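You operate a simulated robot arm through the tools that you are given. There is no shell and no other tool.

You run a simulated robot arm. Do the job below in one go: nothing can be reset, and whatever is moved stays where it is left.

JOB
Put things in order on the top of the low table. At the end: the brown little coil from the top of the low table stands where the brown block stood; the brown wooden brush from the top of the low table is on the brown carton (marked "TIES"); the blue glue bottle from the top of the low table stands where the brown wooden brush stood; the brown block from the top of the low table stands where the blue glue bottle stood; whatever was shut is shut again. Leave all else as you found it, and nothing knocked over.
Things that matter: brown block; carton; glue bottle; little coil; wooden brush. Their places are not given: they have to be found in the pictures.

It is judged by the outcome, as a careful person would: the job done as asked, and still so three seconds after it is handed in. It fails if anything else is knocked over, pushed out of place, dropped, spilled or broken.

ROBOT AND FRAMES
A 7-joint arm with a two-finger parallel gripper, fixed in place. Base frame: the origin is at the foot of the arm, x ahead of it, y to its left, z up; the work surface is at about z = 660. Units: mm, rad, N and s.
With the tool pointing down near the work surface it reaches from about 240 to 680 mm from the base axis. Its first joint turns from -1.152 to 1.152 rad. Payload 1.57 kg.
Tool frame: the origin (TCP) lies between the finger pads and is the grasp point; the fingertips stand 30 mm ahead of it; z points along the fingers, y is the line along which they close. Largest opening 110 mm; finger width 24, thickness 12; the body of the gripper, 48 by 112 mm, starts 78 mm behind the TCP.
Orientation is that of the tool frame in the base frame, as a unit quaternion [w, x, y, z]. With the fingers straight down and closing along the base's y, the tool's x points along the base's -x, its y along +y and its z along -z.

CONTROLS
- The arm moves only by the tool play_rows. Its argument "commands" is one flat list of numbers, 7 for each row, row after row: the shift along the base's x, y, z in mm, then the turn, a rotation vector about the base's x, y, z in rad, then the opening in per cent of the stroke, from 0 (shut) to 100 (fully open). In form: [dx, dy, dz, rx, ry, rz, fingers, dx, dy, dz, rx, ry, rz, fingers, ...]. A call has 1 to 20 rows; each row shifts and turns the commanded pose from where the row before left it. Each row takes 0.2 s and may step no farther than 50 mm and 0.15 rad from the row before; otherwise, or with a gripper value out of range, the whole call is refused. Where a pose cannot be reached the arm comes as near as it can. A force on the tool above 40 N (or 10 N above the force at the start of the call, whichever is more), or a blocked arm, ends the call early, and 0.2 s more pass. The fingers move at their own pace (about 108 mm/s each) and stop on an object; they squeeze with about 41 N. The grip force told is the motor's: it shows also when the fingers shut on nothing. Time passes only in rows, and 0.2 s behind the last, so rows that do not move let the fingers close. The reply holds the time, the measured pose of the TCP, the force on the tool along the base axes, the opening and the grip force, in the units named above and with some noise, with the torque about the TCP (base axes, N m) and any sound that the robot's microphone picked up.
- Cameras (640 x 400 px; columns grow to the right, rows downward): "scene" is fixed at [163.7, -404.5, 1384.9]; the picture's right is [0.71, -0.70, 0.00], its down [-0.54, -0.54, -0.65] and it looks along [0.46, 0.46, -0.76] (base axes); focal length 352 px, centre (320, 200). "wrist" rides on the gripper at [70, 16, -141] in the tool frame; the picture's right is [-0.23, 0.97, 0.00], its down [-0.85, -0.20, -0.48] and it looks along [-0.47, -0.11, 0.88] (tool axes); focal length 222 px, centre (320, 200).
- snapshot(camera): a new picture of that camera. No time passes.
- probe_pixels(camera, pixels): there is no depth. For up to 12 entries [column, row, z] of the newest picture of that camera ("zoom" is the newest enlarged one), the place [x, y] in the base frame at which the ray of that pixel passes the height z, good to about 2 mm. No time passes.
- inspect(camera, box): a new picture of the part [left, top, right, bottom] of that camera's present view, enlarged. No time passes.
- finish_job(): hands the job in; it is judged then, once.

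Leave the gripper open and the arm clear of the work at the hand-in unless told otherwise.

The tools are called after "Request:" as a command line: name --argument value ..., lists and objects as JSON in quotes. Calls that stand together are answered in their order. play_rows: Moves the arm, as the interface text tells. Its arguments: {"type":"object","properties":{"commands":{"type":"array","items":{"type":"number"}}},"required":["commands"]} The other tools are called the same way: snapshot (camera) takes a picture; probe_pixels (camera, pixels) gives the place at which the rays of pixels pass given heights; inspect (camera, box) takes an enlarged picture of a part of a camera's view; finish_job () hands the job in.

At the start:

```text
clock: 0.0
ee_pos: [455.3, -90.3, 1013.6]
tool_rot: [0.0, 0.0, 1.0, -0.001]
ft_force: [0.2, 0.4, -0.6]
torque: [-0.03, 0.02, 0.02]
opening: 110.0
grip_force: 0.0
```

scene: 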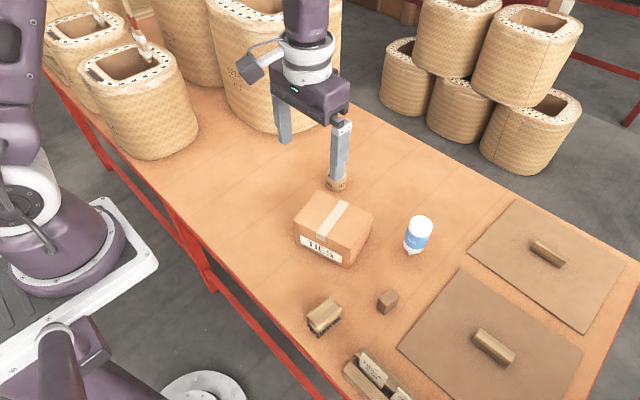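
wrist: 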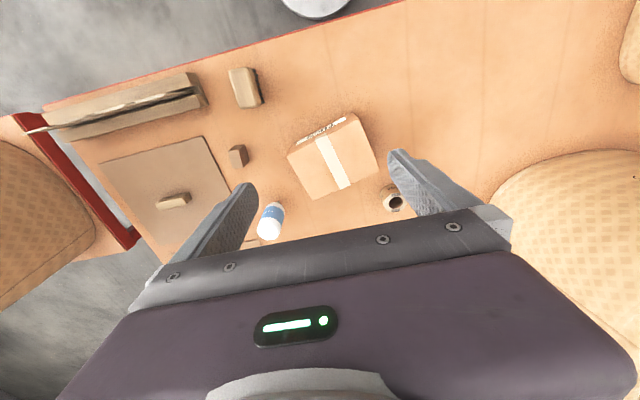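

I see the carton "TIES" near scene pixel (333,228), the white/blue bottle near (418,235), a small brown block near (388,300), a brush-like thing near (323,315), and a small coil near (337,183), partly behind the finger. I'll take closer pictures of these.

Request:
inspect --camera "scene" --box '[280, 160, 460, 272]'

Request:
inspect --camera "scene" --box '[280, 270, 460, 400]'

Request:
inspect --camera "wrist" --box '[200, 50, 440, 250]'

```text
3.56 times, centred on (370, 216) of scene
```

zoom: 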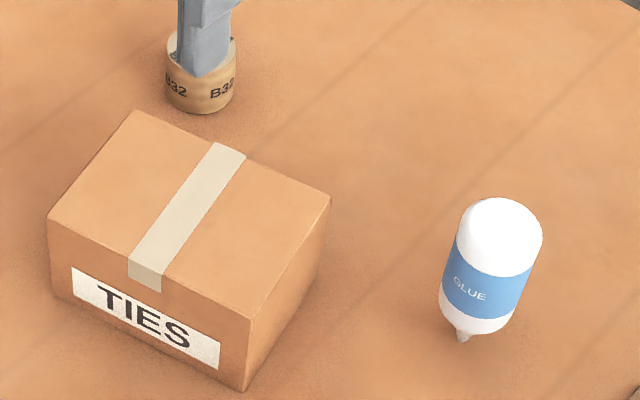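

```text
3.08 times, centred on (370, 335) of scene
```

zoom: 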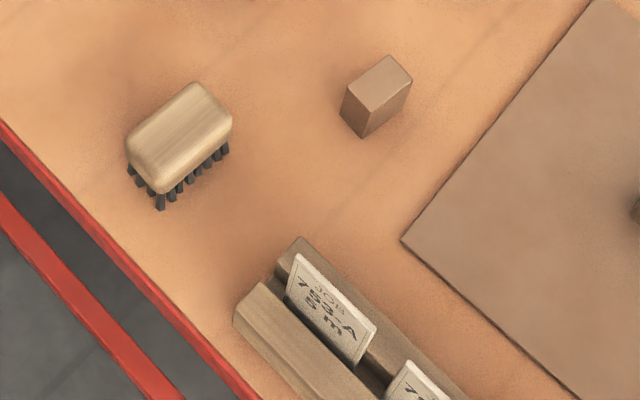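

```text
2.00 times, centred on (320, 150) of wrist
```

zoom: 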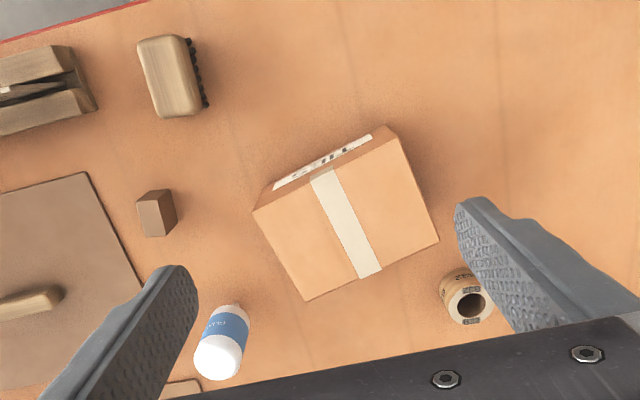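

The bottle shows its white rounded end up with the nozzle pointing down. I'll probe the contact points of these things at the table height (660) in the scene camera to get rough positions.

Request:
probe_pixels --camera "scene" --pixels '[[348.9, 269.4, 660], [295.6, 243.5, 660], [369.4, 239.9, 660], [336.3, 191.6, 660], [409.9, 255.3, 660], [383.6, 314.9, 660], [318, 338, 660], [322, 317, 690], [390, 296, 690], [460, 270, 660], [516, 199, 660], [398, 347, 660]]'

Request:
inspect --camera "scene" --box '[390, 205, 450, 265]'

Request:
inspect --camera "scene" --box '[330, 340, 430, 400]'

Request:
inspect --camera "wrist" --box '[30, 50, 290, 250]'

```text
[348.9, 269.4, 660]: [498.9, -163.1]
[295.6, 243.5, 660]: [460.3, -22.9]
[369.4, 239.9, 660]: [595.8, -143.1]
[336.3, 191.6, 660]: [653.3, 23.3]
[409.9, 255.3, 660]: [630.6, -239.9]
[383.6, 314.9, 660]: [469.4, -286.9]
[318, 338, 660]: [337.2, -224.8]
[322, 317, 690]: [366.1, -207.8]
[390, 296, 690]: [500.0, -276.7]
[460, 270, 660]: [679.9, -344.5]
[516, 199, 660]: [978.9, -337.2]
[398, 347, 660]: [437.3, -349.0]
```

```text
6.67 times, centred on (420, 235) of scene
```

zoom: 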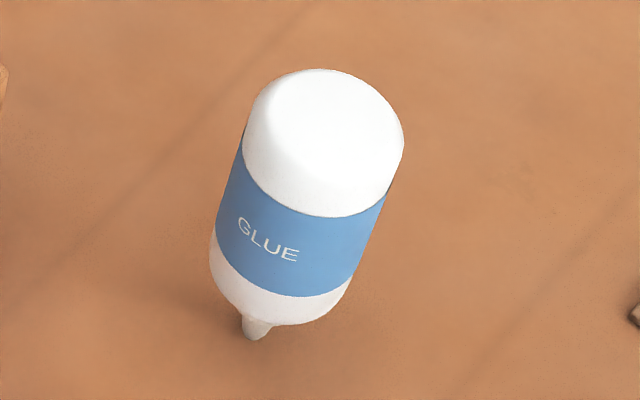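

```text
6.40 times, centred on (380, 370) of scene
```

zoom: 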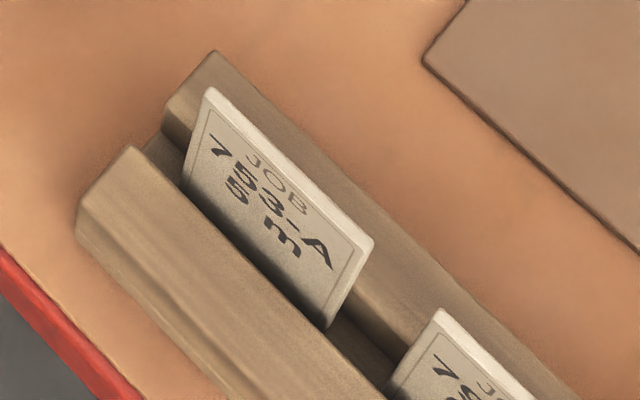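

```text
2.00 times, centred on (160, 150) of wrist
```

zoom: 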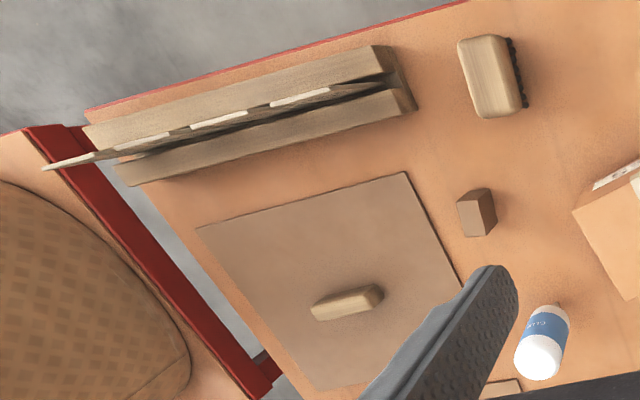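

The bottle stands with its nozzle down at about (630,-240). The block is near (480,-275), the brush near (360,-210), the coil near (650,25), and the carton centre near (528,-85). I'll move the arm high over the bottle side for a closer wrist view, which also uncovers the coil in the scene view.

Request:
play_rows --commands '[7.5, -25, -27, 0, 0, 0, 100, 7.5, -25, -27, 0, 0, 0, 100, 7.5, -25, -27, 0, 0, 0, 100, 7.5, -25, -27, 0, 0, 0, 100, 7.5, -25, -27, 0, 0, 0, 100, 7.5, -25, -27, 0, 0, 0, 100]'

```text
clock: 1.4
ee_pos: [499.5, -239.9, 850.4]
tool_rot: [0.001, 0.001, 1.0, 0.0]
ft_force: [0.4, -0.4, 0.5]
torque: [0.0, -0.02, 0.03]
opening: 110.3
grip_force: 0.1
```

The arm is at (499.5,-240,850). I'll take both pictures and an enlarged wrist view.

Request:
snapshot --camera "scene"

Request:
snapshot --camera "wrist"

```text
taken
```

scene: 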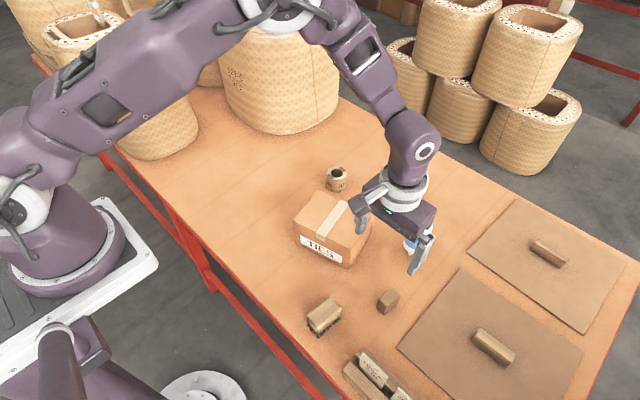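

```text
taken
```

wrist: 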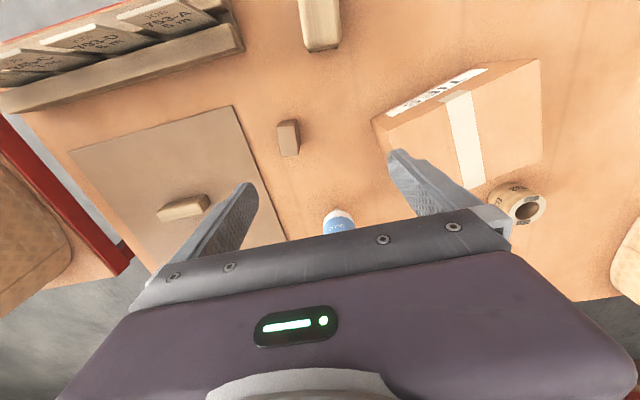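

The gripper body hides the bottle in this view. I'll tilt the tool forward about 35° from the near side, so the wrist camera sees the bottle's side and foot between the open fingers. The fingertips stay well short of it.

Request:
play_rows --commands '[8, 1, -15, 0, -0.122, 0, 100, 8, 1, -15, 0, -0.122, 0, 100, 8, 1, -15, 0, -0.122, 0, 100, 8, 1, -15, 0, -0.122, 0, 100, 8, 1, -15, 0, -0.122, 0, 100]'

Request:
snapshot --camera "wrist"

Request:
snapshot --camera "scene"

```text
clock: 2.6
ee_pos: [540.4, -234.8, 776.0]
tool_rot: [0.301, 0.0, 0.953, -0.001]
ft_force: [0.5, -0.2, -0.9]
torque: [0.01, 0.02, 0.03]
opening: 110.0
grip_force: 0.1
```

```text
taken
```

wrist: 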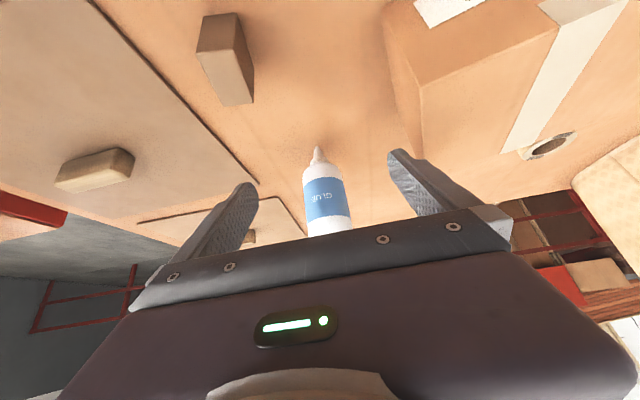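

```text
taken
```

scene: 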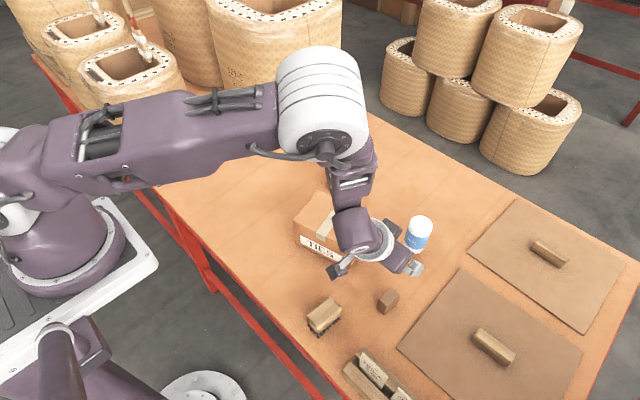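

The bottle appears at wrist pixel (325,195), with its nozzle towards the image top. I'll enlarge it.

Request:
inspect --camera "wrist" --box '[270, 120, 390, 240]'

Request:
inspect --camera "scene" --box '[385, 205, 455, 265]'

```text
3.33 times, centred on (330, 180) of wrist
```

zoom: 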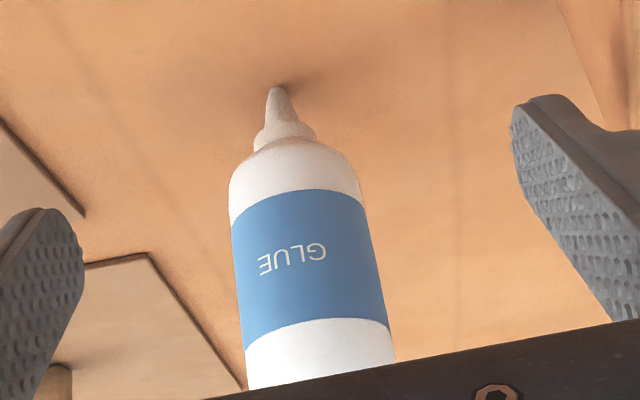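

```text
6.67 times, centred on (420, 235) of scene
```

zoom: 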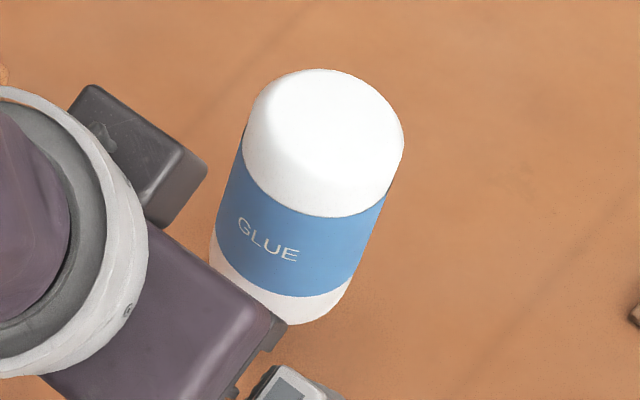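

The bottle stands exactly vertical, nozzle tip on the table at (630,-240). It is about 50 mm wide with its top near z=780, and I'll keep it that way up. Next I'll undo the tilt, rise, and go above the block and brush area to measure them.

Request:
play_rows --commands '[-20, 0, 20, 0, 0.1016667, 0, 100, -20, 0, 20, 0, 0.1016667, 0, 100, -20, 0, 20, 0, 0.1016667, 0, 100, -20, 0, 20, 0, 0.1016667, 0, 100, -20, 0, 20, 0, 0.1016667, 0, 100, -20, 0, 20, 0, 0.1016667, 0, 100]'

Request:
snapshot --camera "wrist"

```text
clock: 4.0
ee_pos: [420.1, -236.2, 896.3]
tool_rot: [0.0, 0.001, 1.0, 0.0]
ft_force: [0.0, -0.9, 0.2]
torque: [-0.05, 0.02, 0.02]
opening: 110.0
grip_force: 0.0
```

```text
taken
```

wrist: 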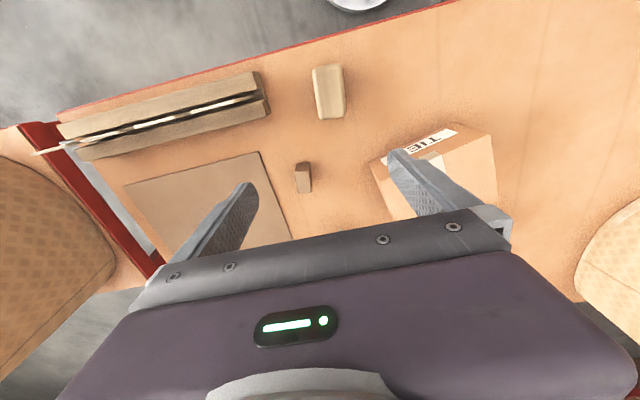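

The brush is at wrist (328,90) and the block at (303,178). I'll enlarge each and probe their outlines.

Request:
inspect --camera "wrist" --box '[280, 45, 380, 135]'

Request:
inspect --camera "wrist" --box '[275, 145, 335, 205]'

Request:
inspect --camera "scene" --box '[290, 280, 420, 350]'

Request:
inspect --camera "scene" --box '[310, 150, 370, 210]'

```text
4.44 times, centred on (330, 90) of wrist
```

zoom: 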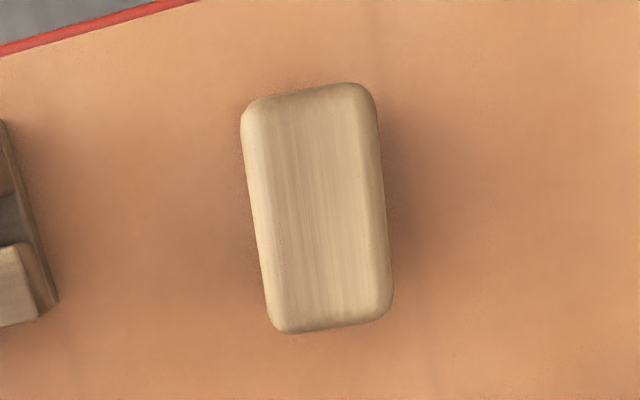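

```text
6.67 times, centred on (305, 175) of wrist
```

zoom: 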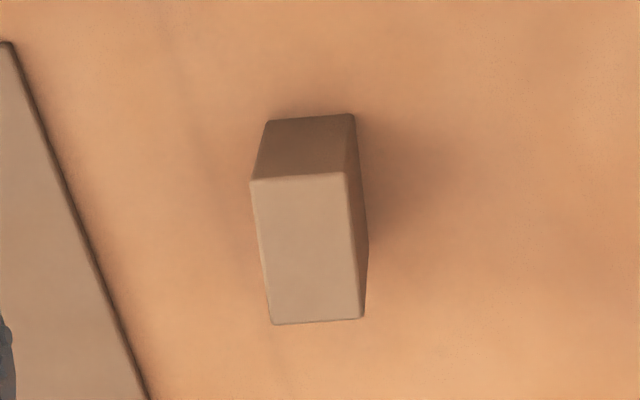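

```text
4.92 times, centred on (355, 315) of scene
```

zoom: 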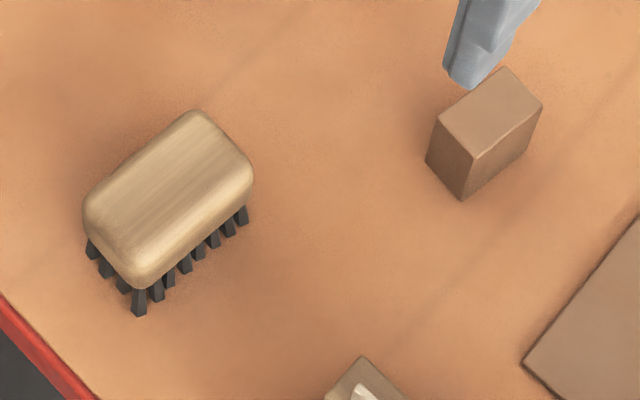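

```text
6.67 times, centred on (340, 180) of scene
```

zoom: 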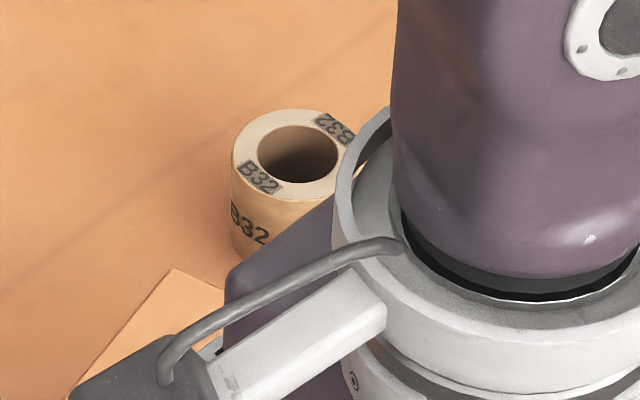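

From rough triangulation:
- **Block:** about 23×39×43 mm, centred near (491,-281), yaw about -8°.
- **Brush:** about 67×40×45 mm, centred near (371,-211), yaw about -6°.

I'll probe these outlines with the tool to confirm, at z=703 for the tops and 660 for the foot, before moving on.

Request:
probe_pixels --camera "wrist" --pixels '[[294.5, 172.3, 703], [308.7, 171.0, 703], [311.6, 192.7, 703], [297.65, 193.7, 703], [297.2, 163.2, 660], [310.1, 162.1, 660], [315.6, 93.4, 695], [344.4, 90, 695], [327.3, 65.7, 695], [332.25, 118.15, 695], [329.5, 91.8, 695]]'

Request:
play_rows --commands '[22.5, 33.3, -2, 0, 0, 0, 100, 22.5, 33.3, -2, 0, 0, 0, 100, 22.5, 33.3, -2, 0, 0, 0, 100, 22.5, 33.3, -2, 0, 0, 0, 100, 22.5, 33.3, -2, 0, 0, 0, 100, 22.5, 33.3, -2, 0, 0, 0, 100, 22.5, 33.3, -2, 0, 0, 0, 100, 22.5, 33.3, -2, 0, 0, 0, 100]'

Request:
snapshot --camera "wrist"

Request:
snapshot --camera "scene"

```text
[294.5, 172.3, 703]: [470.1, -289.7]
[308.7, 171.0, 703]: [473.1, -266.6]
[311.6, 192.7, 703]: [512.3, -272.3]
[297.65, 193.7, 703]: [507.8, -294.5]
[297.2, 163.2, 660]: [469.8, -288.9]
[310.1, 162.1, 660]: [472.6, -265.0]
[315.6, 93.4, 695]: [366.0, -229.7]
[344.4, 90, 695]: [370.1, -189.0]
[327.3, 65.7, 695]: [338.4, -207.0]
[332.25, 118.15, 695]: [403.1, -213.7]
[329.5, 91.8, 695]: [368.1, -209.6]
```

```text
clock: 5.8
ee_pos: [600.9, 33.0, 881.5]
tool_rot: [0.0, 0.001, 1.0, 0.0]
ft_force: [-0.2, 1.0, 0.1]
torque: [0.01, 0.01, -0.03]
opening: 110.1
grip_force: 0.0
```

```text
taken
```

wrist: 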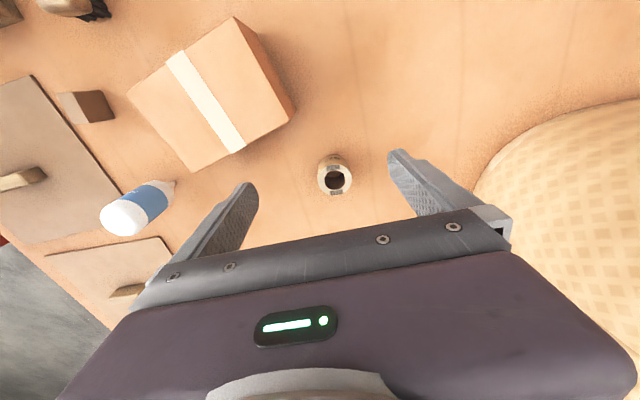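

```text
taken
```

scene: 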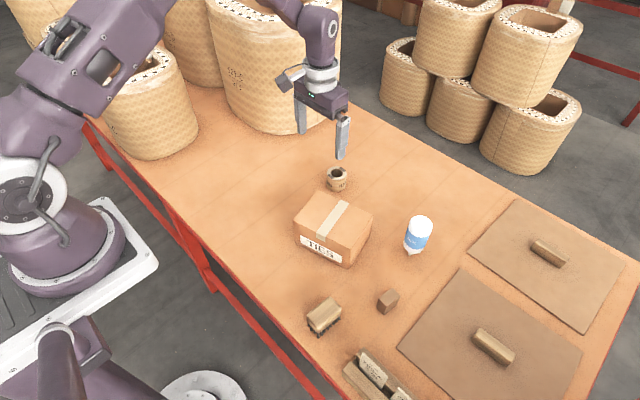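

The coil is at wrist (335,175) and the carton at (215,95). I'll enlarge both and probe.

Request:
inspect --camera "wrist" --box '[305, 145, 365, 205]'

Request:
inspect --camera "wrist" --box '[110, 5, 310, 180]'

Request:
inspect --camera "scene" --box '[310, 150, 370, 210]'

```text
6.67 times, centred on (335, 175) of wrist
```

zoom: 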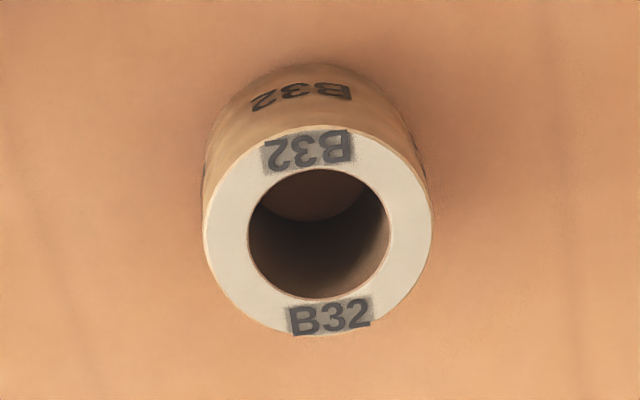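

```text
2.29 times, centred on (210, 92) of wrist
```

zoom: 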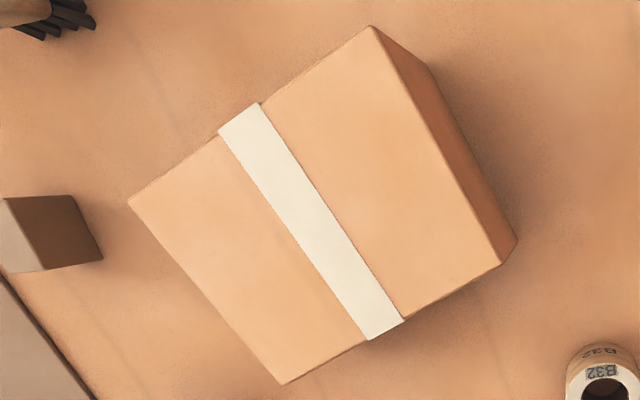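

```text
6.67 times, centred on (340, 180) of scene
```

zoom: 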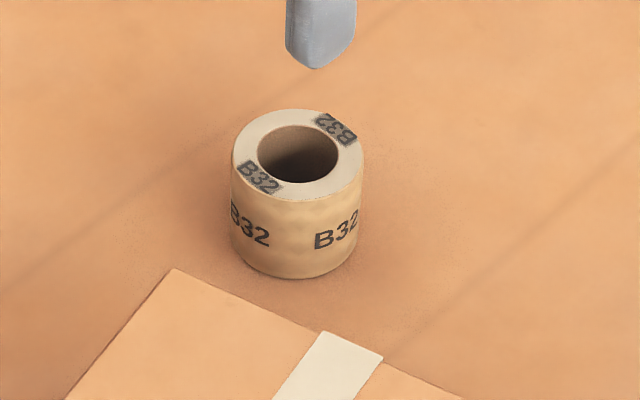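

I'll probe the coil's top centre from both cameras at several heights to find its height, and do the same for the carton's top corners.

Request:
probe_pixels --camera "wrist" --pixels '[[334.7, 179.6, 695], [334.7, 179.6, 705], [317.5, 179.6, 700], [351.8, 179.6, 700], [334.25, 154.5, 660], [231.8, 16, 742], [289, 120, 742], [193.8, 172.3, 742], [126.2, 93.3, 742], [261.1, 34.4, 660], [295.6, 109.5, 660]]'

Request:
probe_pixels --camera "scene" --pixels '[[336.7, 173.1, 695], [336.7, 173.1, 705], [336.25, 192, 660], [326.7, 174, 700], [346.7, 174, 700], [318.6, 190.7, 742], [372.8, 215.2, 742], [349.5, 249.7, 742], [293.6, 220.2, 742]]'

```text
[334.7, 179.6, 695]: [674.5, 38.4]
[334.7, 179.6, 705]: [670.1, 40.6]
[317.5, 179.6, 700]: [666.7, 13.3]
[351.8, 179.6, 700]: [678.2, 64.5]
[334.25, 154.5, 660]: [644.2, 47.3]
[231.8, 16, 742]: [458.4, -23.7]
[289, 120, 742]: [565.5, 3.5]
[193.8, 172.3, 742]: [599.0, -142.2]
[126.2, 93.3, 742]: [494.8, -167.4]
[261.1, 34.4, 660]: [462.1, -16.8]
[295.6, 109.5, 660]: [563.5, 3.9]
```

```text
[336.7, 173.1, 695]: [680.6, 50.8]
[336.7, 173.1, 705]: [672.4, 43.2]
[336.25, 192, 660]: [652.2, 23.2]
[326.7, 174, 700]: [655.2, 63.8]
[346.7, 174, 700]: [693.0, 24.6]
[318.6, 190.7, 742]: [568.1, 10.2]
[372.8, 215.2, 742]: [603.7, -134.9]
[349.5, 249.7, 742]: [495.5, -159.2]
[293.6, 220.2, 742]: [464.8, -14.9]
```

Results:
- **Coil:** centre about (671,40), diameter about 52, top at about 705.
- **Carton:** top at about z=747, centre (529,-81).
- **Bottle:** (630,-240).
- **Block:** (491,-281).
- **Brush:** (369.5,-210).

Nothing has to be parked if I go brush, bottle, block, coil. I'll move above the brush with a yaw of -0.103 and the fingers partly open (80 mm), then check the view.

Request:
play_rows --commands '[-25.644, -26.789, -6.7, 0, 0, -0.01144, 100, -25.644, -26.789, -6.7, 0, 0, -0.01144, 100, -25.644, -26.789, -6.7, 0, 0, -0.01144, 100, -25.644, -26.789, -6.7, 0, 0, -0.01144, 100, -25.644, -26.789, -6.7, 0, 0, -0.01144, 80, -25.644, -26.789, -6.7, 0, 0, -0.01144, 75, -25.644, -26.789, -6.7, 0, 0, -0.01144, 75, -25.644, -26.789, -6.7, 0, 0, -0.01144, 75, -25.644, -26.789, -6.7, 0, 0, -0.01144, 75]'

Request:
snapshot --camera "wrist"

Request:
snapshot --camera "scene"

```text
clock: 7.8
ee_pos: [368.6, -210.1, 818.7]
tool_rot: [-0.001, 0.052, 0.999, 0.0]
ft_force: [-0.5, -0.3, 0.3]
torque: [-0.01, 0.0, -0.02]
opening: 82.4
grip_force: 0.0
```

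```text
taken
```

wrist: 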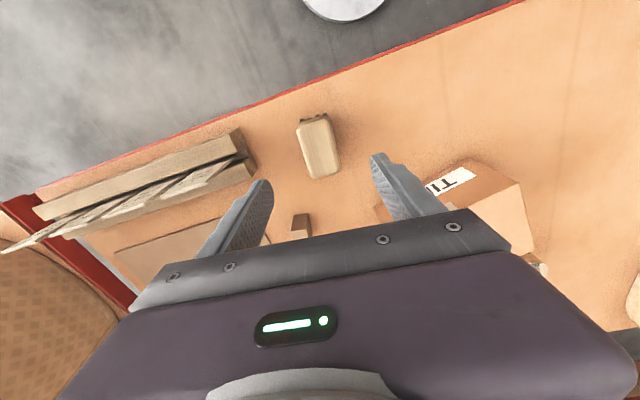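

```text
taken
```

scene: 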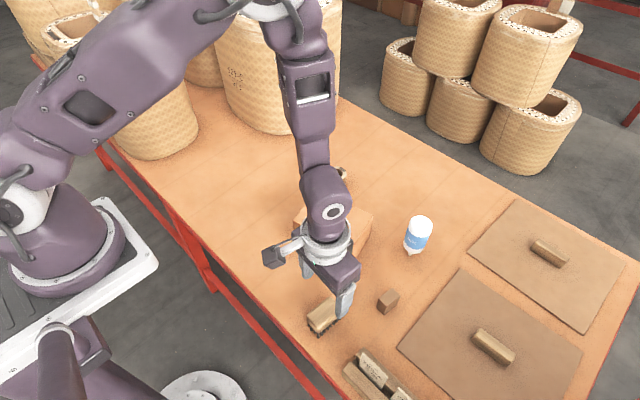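

The arm is above the brush, which shows at wrist (318,147). I'll enlarge it and re-probe its edges to refine the centre before going down.

Request:
inspect --camera "wrist" --box '[275, 105, 365, 190]'

```text
4.71 times, centred on (320, 148) of wrist
```

zoom: 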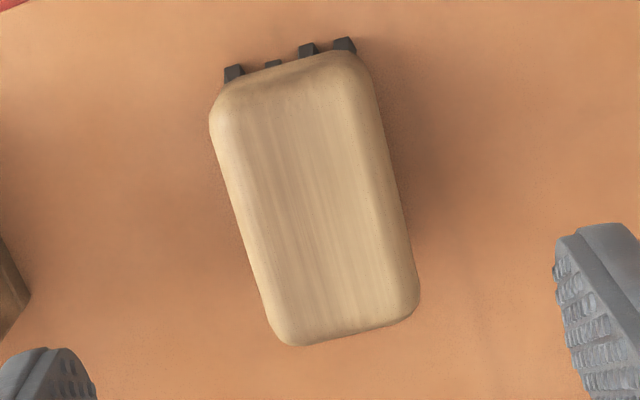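

I'll probe the side and end midpoints of the brush body in this enlarged picture, at z=692.

Request:
probe_pixels --camera "zoom" --pixels '[[238, 225, 692], [396, 190, 692], [285, 72, 692], [347, 337, 700], [317, 205, 700], [210, 125, 692], [270, 325, 692], [372, 85, 692], [418, 285, 692], [233, 68, 675], [345, 40, 675]]'

```text
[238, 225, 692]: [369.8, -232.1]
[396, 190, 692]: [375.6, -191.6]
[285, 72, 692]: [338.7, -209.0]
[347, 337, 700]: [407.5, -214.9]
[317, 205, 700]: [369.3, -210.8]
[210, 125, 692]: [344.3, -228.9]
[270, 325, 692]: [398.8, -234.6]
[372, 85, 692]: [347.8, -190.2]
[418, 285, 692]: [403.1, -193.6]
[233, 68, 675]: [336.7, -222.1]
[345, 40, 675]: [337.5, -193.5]
```

The brush centre refines to about (371.5,-211), width about 41. I'll descend to TCP z=696 (fingertips about 6 mm above the table) and close on the wooden body.

Request:
play_rows --commands '[0.5, -0.25, -30, 0, 0, 0, 75, 0.5, -0.25, -30, 0, 0, 0, 75, 0.5, -0.25, -30, 0, 0, 0, 75, 0.5, -0.25, -20, 0, 0, 0, 75, 0, 0, -14.3, 0, 0, 0, 75, 0, 0, 0, 0, 0, 0, 75]'

Request:
snapshot --camera "wrist"

Request:
inspect --camera "scene" --box '[280, 260, 400, 350]'

```text
clock: 9.2
ee_pos: [370.6, -211.1, 695.8]
tool_rot: [0.0, 0.052, 0.999, 0.0]
ft_force: [0.4, 0.3, -0.1]
torque: [0.04, -0.03, 0.02]
opening: 82.7
grip_force: 0.0
```

```text
taken
```

wrist: 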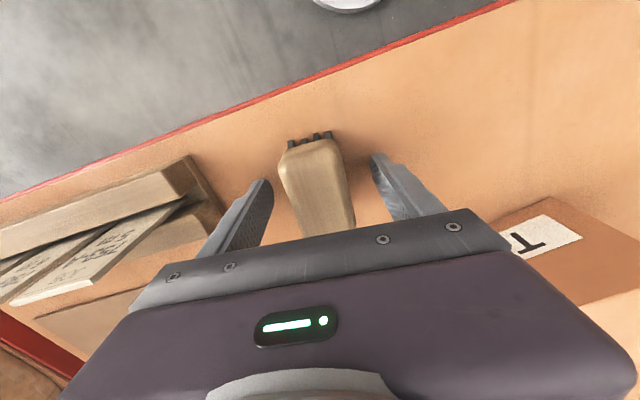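

```text
4.44 times, centred on (340, 305) of scene
```

zoom: 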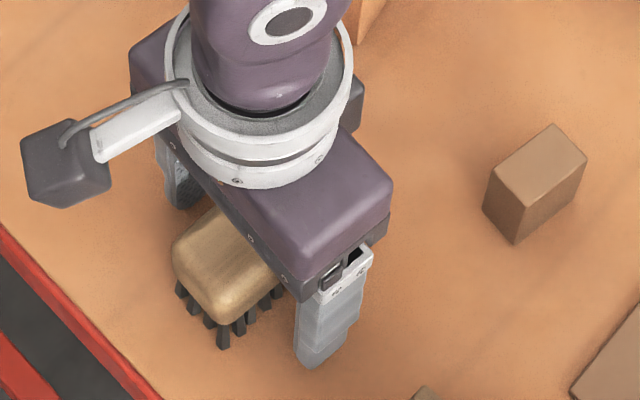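

The brush sits centred between the fingers. I'll close them on it.

Request:
play_rows --commands '[0, 0, 0, 0, 0, 0, 30, 0, 0, 0, 0, 0, 0, 20, 0, 0, 0, 0, 0, 0, 10, 0, 0, 0, 0, 0, 0, 10]'

```text
clock: 10.2
ee_pos: [373.5, -211.2, 696.4]
tool_rot: [0.001, 0.053, 0.999, 0.0]
ft_force: [0.0, -1.0, 0.4]
torque: [-0.03, 0.02, 0.01]
opening: 39.3
grip_force: 41.4
```

The fingers stopped at 39.3 mm with firm grip. I'll lift straight up 150 mm, then carry the brush over the carton centre, turning it to line up with the carton.

Request:
play_rows --commands '[0, 0, 20, 0, 0, 0, 10, 0, 0, 40, 0, 0, 0, 10, 0, 0, 45, 0, 0, 0, 10, 0, 0, 45, 0, 0, 0, 10, 26.25, 21.667, 0, 0, 0, 0.0567, 10, 26.25, 21.667, 0, 0, 0, 0.0567, 10, 26.25, 21.667, 0, 0, 0, 0.0567, 10, 26.25, 21.667, 0, 0, 0, 0.0567, 10, 26.25, 21.667, 0, 0, 0, 0.0567, 10, 26.25, 21.667, 0, 0, 0, 0.0567, 10]'

Request:
snapshot --camera "wrist"

Request:
snapshot --camera "scene"

```text
clock: 12.4
ee_pos: [529.1, -80.1, 845.4]
tool_rot: [0.0, -0.118, 0.993, 0.0]
ft_force: [0.6, 0.5, -1.4]
torque: [-0.01, -0.01, 0.0]
opening: 39.6
grip_force: 40.9
```

```text
taken
```

wrist: 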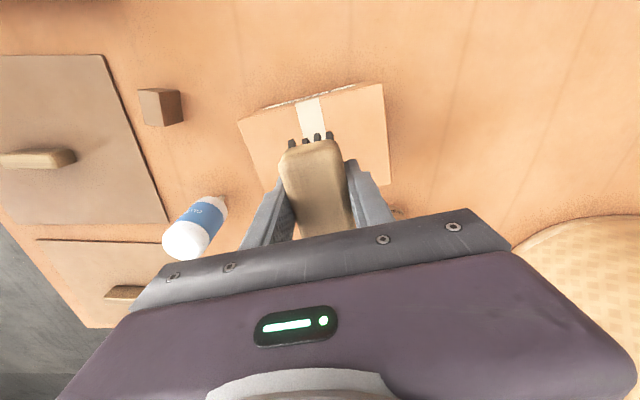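

```text
taken
```

scene: 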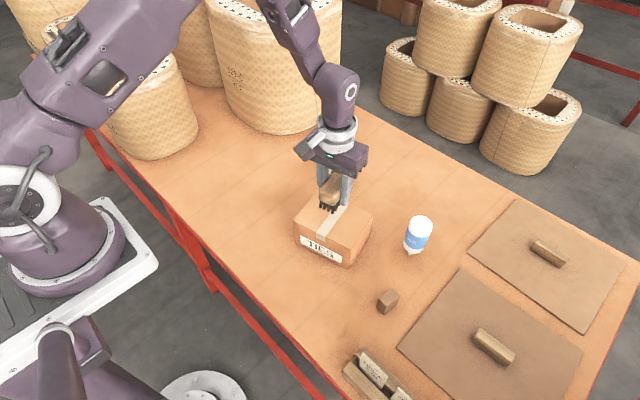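

The brush hangs over the carton's middle. I'll lower it to about 9 mm above the estimated top, then creep down while reading the force.

Request:
play_rows --commands '[0, 0, -20, 0, 0, 0, 10, 0, 0, -20, 0, 0, 0, 10, 0, 0, -14, 0, 0, 0, 10, 0, 0, 0, 0, 0, 0, 10]'

Request:
inspect --camera "scene" --box '[280, 160, 390, 280]'

Request:
inspect --camera "wrist" --box '[230, 60, 410, 240]'

```text
clock: 13.4
ee_pos: [528.7, -80.9, 791.8]
tool_rot: [-0.001, -0.118, 0.993, 0.0]
ft_force: [-0.5, -0.2, -0.7]
torque: [-0.01, -0.01, -0.01]
opening: 39.3
grip_force: 41.7
```

```text
3.33 times, centred on (335, 220) of scene
```

zoom: 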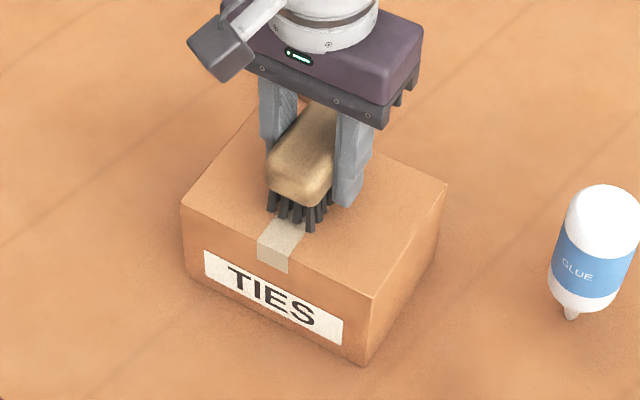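

```text
2.22 times, centred on (320, 150) of wrist
```

zoom: 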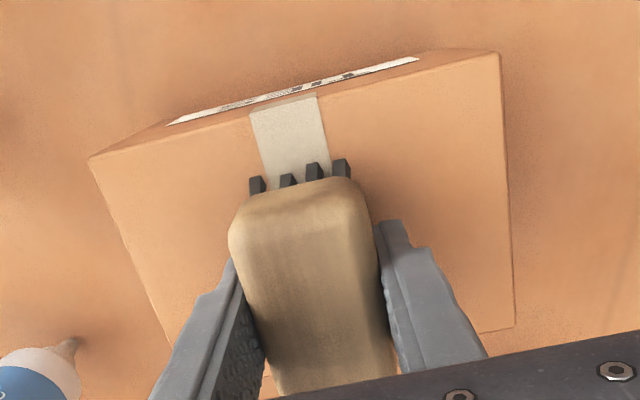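

It is still clear of the top. I'll creep down 4 mm.

Request:
play_rows --commands '[0, 0, -2, 0, 0, 0, 10, 0, 0, -2, 0, 0, 0, 10, 0, 0, 0, 0, 0, 0, 10]'

```text
clock: 14.2
ee_pos: [529.9, -78.7, 788.5]
tool_rot: [0.0, -0.117, 0.993, 0.0]
ft_force: [0.4, 1.0, -0.5]
torque: [-0.02, -0.02, -0.01]
opening: 39.0
grip_force: 40.9
```

No contact yet. I'll go down 2 mm more.

Request:
play_rows --commands '[0, 0, -1, 0, 0, 0, 10, 0, 0, -1, 0, 0, 0, 10, 0, 0, 0, 0, 0, 0, 10]'

```text
clock: 15.0
ee_pos: [528.9, -79.9, 786.9]
tool_rot: [0.0, -0.118, 0.993, 0.001]
ft_force: [-0.3, -0.4, 2.2]
torque: [0.04, 0.04, 0.0]
opening: 39.2
grip_force: 41.1
```

There is a hint of upward force (2.2 N). I'll go one more mm to confirm.

Request:
play_rows --commands '[0, 0, -1, 0, 0, 0, 10, 0, 0, 0, 0, 0, 0, 10]'

Request:
inspect --camera "scene" --box '[300, 170, 370, 250]'

```text
clock: 15.6
ee_pos: [529.9, -79.7, 786.8]
tool_rot: [0.001, -0.117, 0.993, 0.0]
ft_force: [-3.6, 2.0, 25.3]
torque: [0.04, 0.34, -0.06]
opening: 39.4
grip_force: 41.1
```

```text
5.00 times, centred on (335, 210) of scene
```

zoom: 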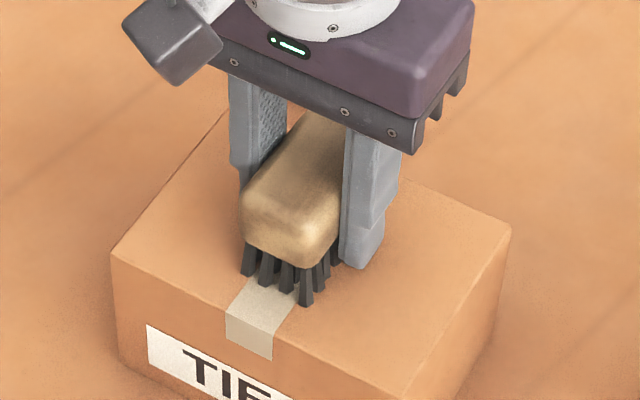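

It is firmly on the carton (25 N). I'll ease up 1 mm, open the fingers, and rise.

Request:
play_rows --commands '[0, 0, 0.8, 0, 0, 0, 10, 0, 0, 0, 0, 0, 0, 40, 0, 0, 0, 0, 0, 0, 60, 0, 0, 0, 0, 0, 0, 70, 0, 0, 0, 0, 0, 0, 70]'

Request:
inspect --camera "scene" --box '[280, 160, 390, 280]'

Request:
inspect --camera "wrist" --box '[230, 60, 410, 240]'

```text
clock: 16.8
ee_pos: [528.4, -80.1, 786.3]
tool_rot: [0.0, -0.118, 0.993, 0.0]
ft_force: [0.5, 0.4, -0.4]
torque: [0.0, -0.02, 0.01]
opening: 77.1
grip_force: 0.0
```

```text
3.33 times, centred on (335, 220) of scene
```

zoom: 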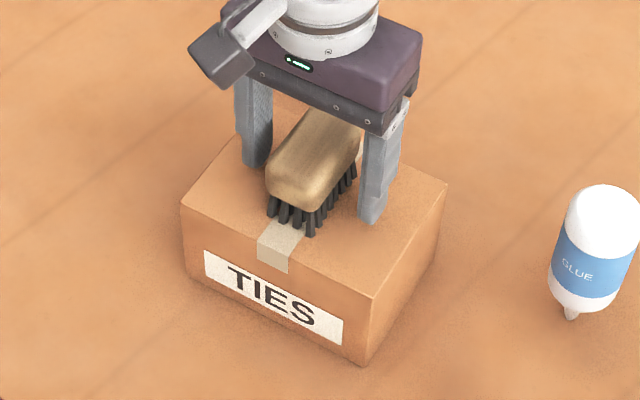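

```text
2.22 times, centred on (320, 150) of wrist
```

zoom: 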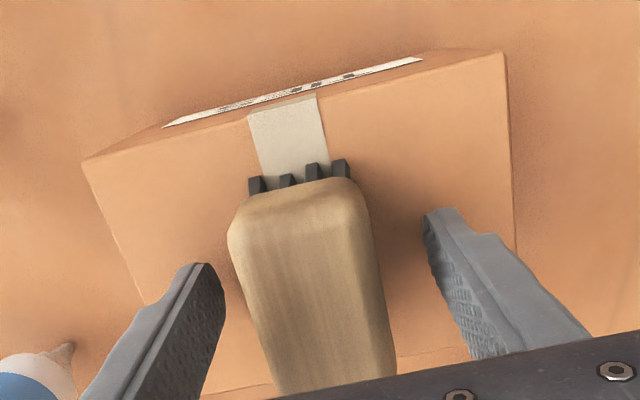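

The brush stands on the carton. I'll rise 110 mm straight up, then go above the bottle at (630,-240), turning the yaw back to 0.

Request:
play_rows --commands '[0, 0, 30, 0, 0, 0, 70, 0, 0, 40, 0, 0, 0, 70, 0, 0, 40, 0, 0, 0, 80, 16.833, -26.5, 0, 0, 0, -0.0395, 100, 16.833, -26.5, 0, 0, 0, -0.0395, 100, 16.833, -26.5, 0, 0, 0, -0.0395, 100, 16.833, -26.5, 0, 0, 0, -0.0395, 100, 16.833, -26.5, 0, 0, 0, -0.0395, 100, 16.833, -26.5, 0, 0, 0, -0.0395, 100, 0, 0, 0, 0, 0, 0, 100]'

Request:
snapshot --camera "wrist"

Request:
snapshot --camera "scene"

```text
clock: 19.0
ee_pos: [630.2, -238.9, 895.7]
tool_rot: [0.0, 0.0, 1.0, 0.0]
ft_force: [-0.1, -0.6, -0.6]
torque: [0.01, 0.04, 0.01]
opening: 109.8
grip_force: 0.1
```

```text
taken
```

wrist: 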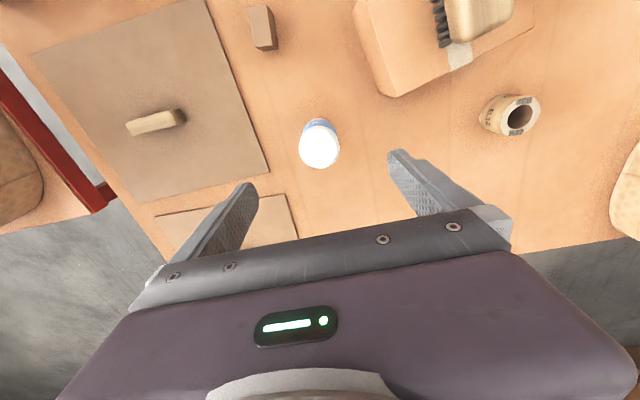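

```text
taken
```

scene: 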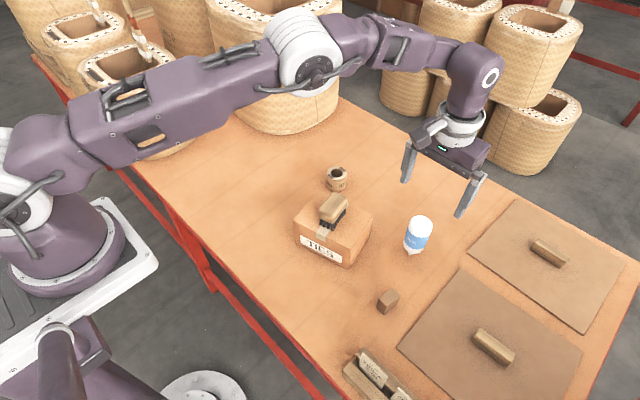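

The arm reaches here well. The bottle is between the fingers at wrist (320,145). I'll enlarge it to check its centre.

Request:
inspect --camera "wrist" --box '[285, 105, 355, 180]'

```text
5.33 times, centred on (320, 142) of wrist
```

zoom: 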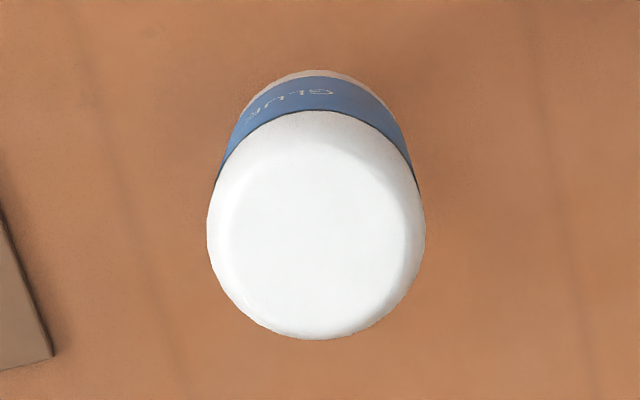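

I'll probe the outline of the bottle top at z about 772 to centre on it.

Request:
probe_pixels --camera "zoom" --pixels '[[207, 230, 770], [425, 230, 770], [316, 340, 775], [316, 235, 780], [316, 235, 770], [310, 70, 697]]'

```text
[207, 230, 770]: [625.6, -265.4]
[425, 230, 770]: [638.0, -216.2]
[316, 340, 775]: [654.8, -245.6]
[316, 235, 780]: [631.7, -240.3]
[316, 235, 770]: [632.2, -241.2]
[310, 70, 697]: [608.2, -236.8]
```

The bottle centre is (630.5,-240.5), diameter about 50. I'll descend around it to TCP z=736 (fingertips at 706, gripper body above its top at 780) with 88 mm opening.

Request:
play_rows --commands '[0.5, -0.5, -30, 0, 0, 0, 80, 0, 0, -35, 0, 0, 0, 80, 0, 0, -35, 0, 0, 0, 80, 0, 0, -35, 0, 0, 0, 80, 0, 0, -24.8, 0, 0, 0, 80, 0, 0, 0, 0, 0, 0, 80]'

Request:
snapshot --camera "wrist"

Request:
inspect --camera "scene" --box '[370, 180, 480, 280]'

```text
clock: 20.4
ee_pos: [628.1, -238.5, 740.1]
tool_rot: [-0.005, -0.002, 1.0, 0.003]
ft_force: [0.0, -0.2, 0.8]
torque: [-0.01, 0.03, 0.0]
opening: 87.8
grip_force: 0.3
out of reach, approached as far as the arm can: row 5
```

```text
taken
```

wrist: 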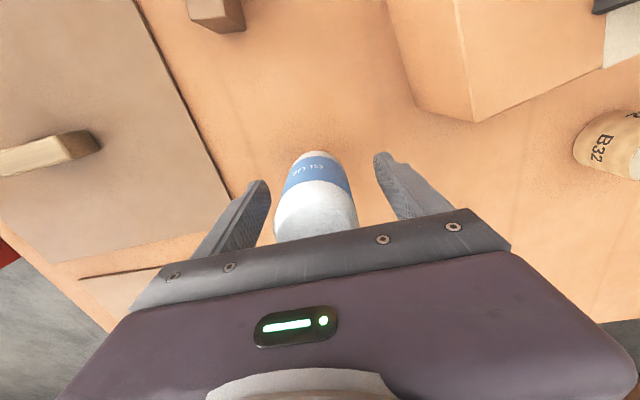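

```text
4.00 times, centred on (425, 230) of scene
```

zoom: 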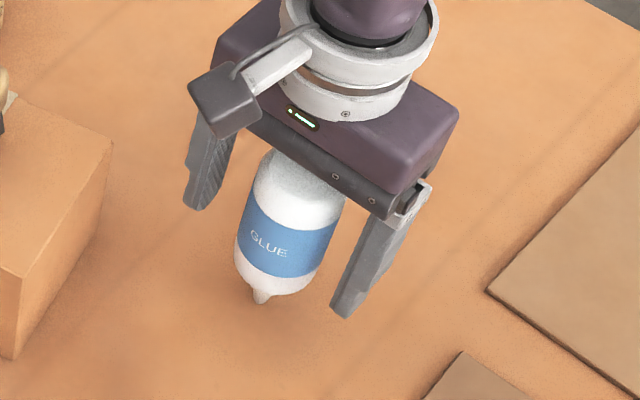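

At z=736 the arm hit its reach limit and stopped at (628,-238.5,740), slightly off. I'll rise 9 mm to get back within reach and check the pose before gripping.

Request:
play_rows --commands '[0, 0, 9, 0, 0, 0, 80, 0, 0, 0, 0, 0, 0, 80]'

```text
clock: 21.0
ee_pos: [628.2, -236.8, 749.8]
tool_rot: [0.0, 0.001, 1.0, 0.0]
ft_force: [-0.4, 0.2, -0.1]
torque: [0.0, 0.01, 0.01]
opening: 88.0
grip_force: 0.1
```

The pose is straight again at about (628,-237,750). I'll take one idle row to average the noise.

Request:
play_rows --commands '[0, 0, 0, 0, 0, 0, 80]'

Request:
play_rows --commands '[0, 0, 0, 0, 0, 0, 80]'

Request:
inspect --camera "wrist" --box '[240, 120, 400, 240]'

```text
clock: 21.4
ee_pos: [628.3, -237.5, 749.6]
tool_rot: [0.0, 0.002, 1.0, 0.0]
ft_force: [0.0, 0.2, -0.6]
torque: [-0.02, -0.01, -0.04]
opening: 87.9
grip_force: 0.1
```

```text
clock: 21.8
ee_pos: [628.3, -236.3, 749.1]
tool_rot: [0.0, 0.001, 1.0, 0.0]
ft_force: [-0.2, -0.5, 0.0]
torque: [0.01, 0.0, 0.0]
opening: 88.0
grip_force: 0.1
```

```text
3.33 times, centred on (320, 180) of wrist
```

zoom: 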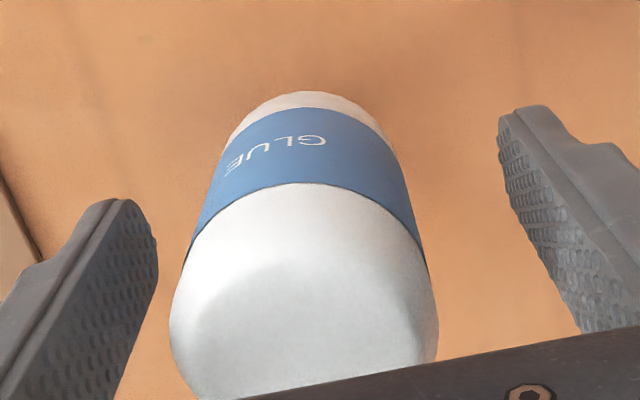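

The pose averages (628.3,-236.9,749.5), so I need +2.2 in x and -3.6 in y to be centred. I'll shift with 2 mm up for reach margin.

Request:
play_rows --commands '[2.2, -3.6, 2, 0, 0, 0, 80, 0, 0, 0, 0, 0, 0, 80]'

Request:
inspect --camera "wrist" --box '[240, 120, 400, 240]'

```text
clock: 22.4
ee_pos: [629.5, -240.8, 750.2]
tool_rot: [0.001, 0.0, 1.0, 0.0]
ft_force: [-0.3, 0.6, -0.3]
torque: [-0.01, 0.01, 0.01]
opening: 88.1
grip_force: 0.0
```

```text
3.33 times, centred on (320, 180) of wrist
```

zoom: 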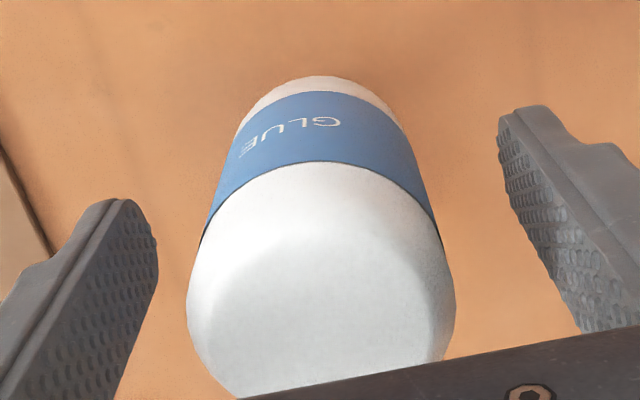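

The bottle is centred between the fingers. I'll close gently in steps.

Request:
play_rows --commands '[0, 0, 0, 0, 0, 0, 60, 0, 0, 0, 0, 0, 0, 52, 0, 0, 0, 0, 0, 0, 49, 0, 0, 0, 0, 0, 0, 46, 0, 0, 0, 0, 0, 0, 43, 0, 0, 0, 0, 0, 0, 35, 0, 0, 0, 0, 0, 0, 20]'

Request:
inspect --camera "scene" --box '[370, 180, 480, 280]'

Request:
inspect --camera "wrist" --box '[240, 120, 400, 240]'

```text
clock: 24.0
ee_pos: [630.4, -240.7, 751.5]
tool_rot: [-0.001, 0.0, 1.0, 0.0]
ft_force: [-0.2, -1.3, 0.2]
torque: [-0.04, 0.06, 0.01]
opening: 46.6
grip_force: 41.1
```

```text
4.00 times, centred on (425, 230) of scene
```

zoom: 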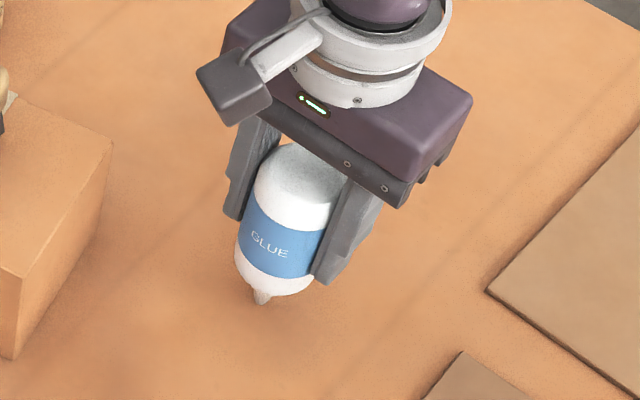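

```text
3.33 times, centred on (320, 180) of wrist
```

zoom: 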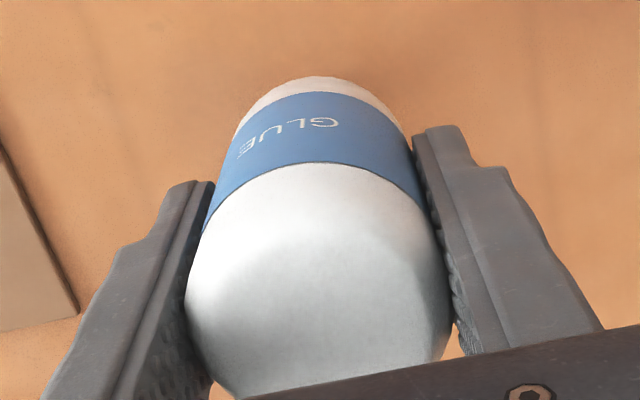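

Gripped at 46.6 mm. I'll lift 90 mm straight up and carry the bottle to above the brush's former place (371.5,-211).

Request:
play_rows --commands '[0, 0, 10, 0, 0, 0, 20, 0, 0, 25, 0, 0, 0, 20, 0, 0, 30, 0, 0, 0, 20, 0, 0, 25, 0, 0, 0, 20, -25, 2.8, 0, 0, 0, 0, 20, -36, 4.1, 0, 0, 0, 0, 20, -36, 4.1, 0, 0, 0, 0, 20, -36, 4.1, 0, 0, 0, 0, 20, -36, 4.1, 0, 0, 0, 0, 20, -36, 4.1, 0, 0, 0, 0, 20, -34, 4, 0, 0, 0, 0, 20, -20, 2.4, 0, 0, 0, 0, 20, 0, 0, 0, 0, 0, 0, 20]'

Request:
snapshot --camera "wrist"

Request:
snapshot --camera "scene"

```text
clock: 26.8
ee_pos: [370.4, -210.6, 841.4]
tool_rot: [0.0, -0.001, 1.0, -0.001]
ft_force: [-0.9, 0.2, -1.4]
torque: [0.0, 0.0, 0.02]
opening: 46.8
grip_force: 41.0
```

```text
taken
```

wrist: 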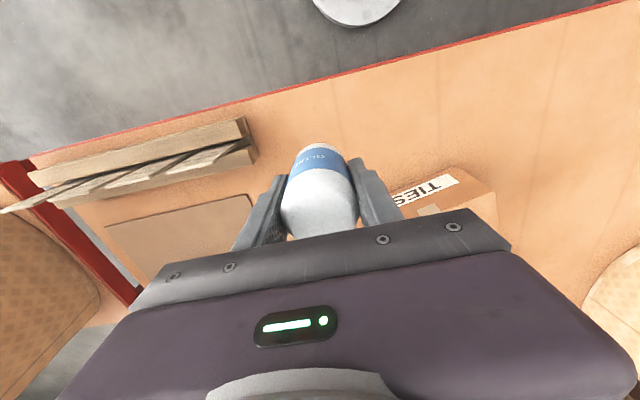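

```text
taken
```

scene: 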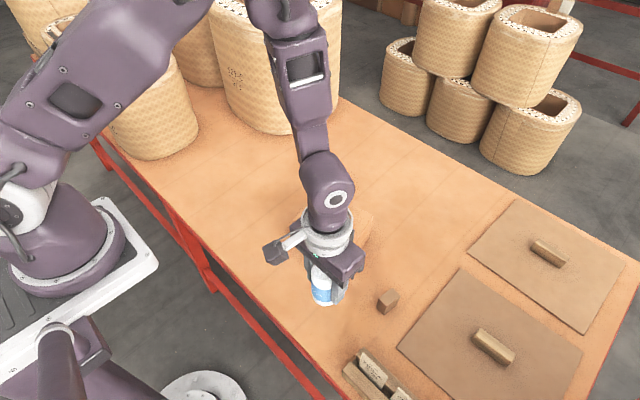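

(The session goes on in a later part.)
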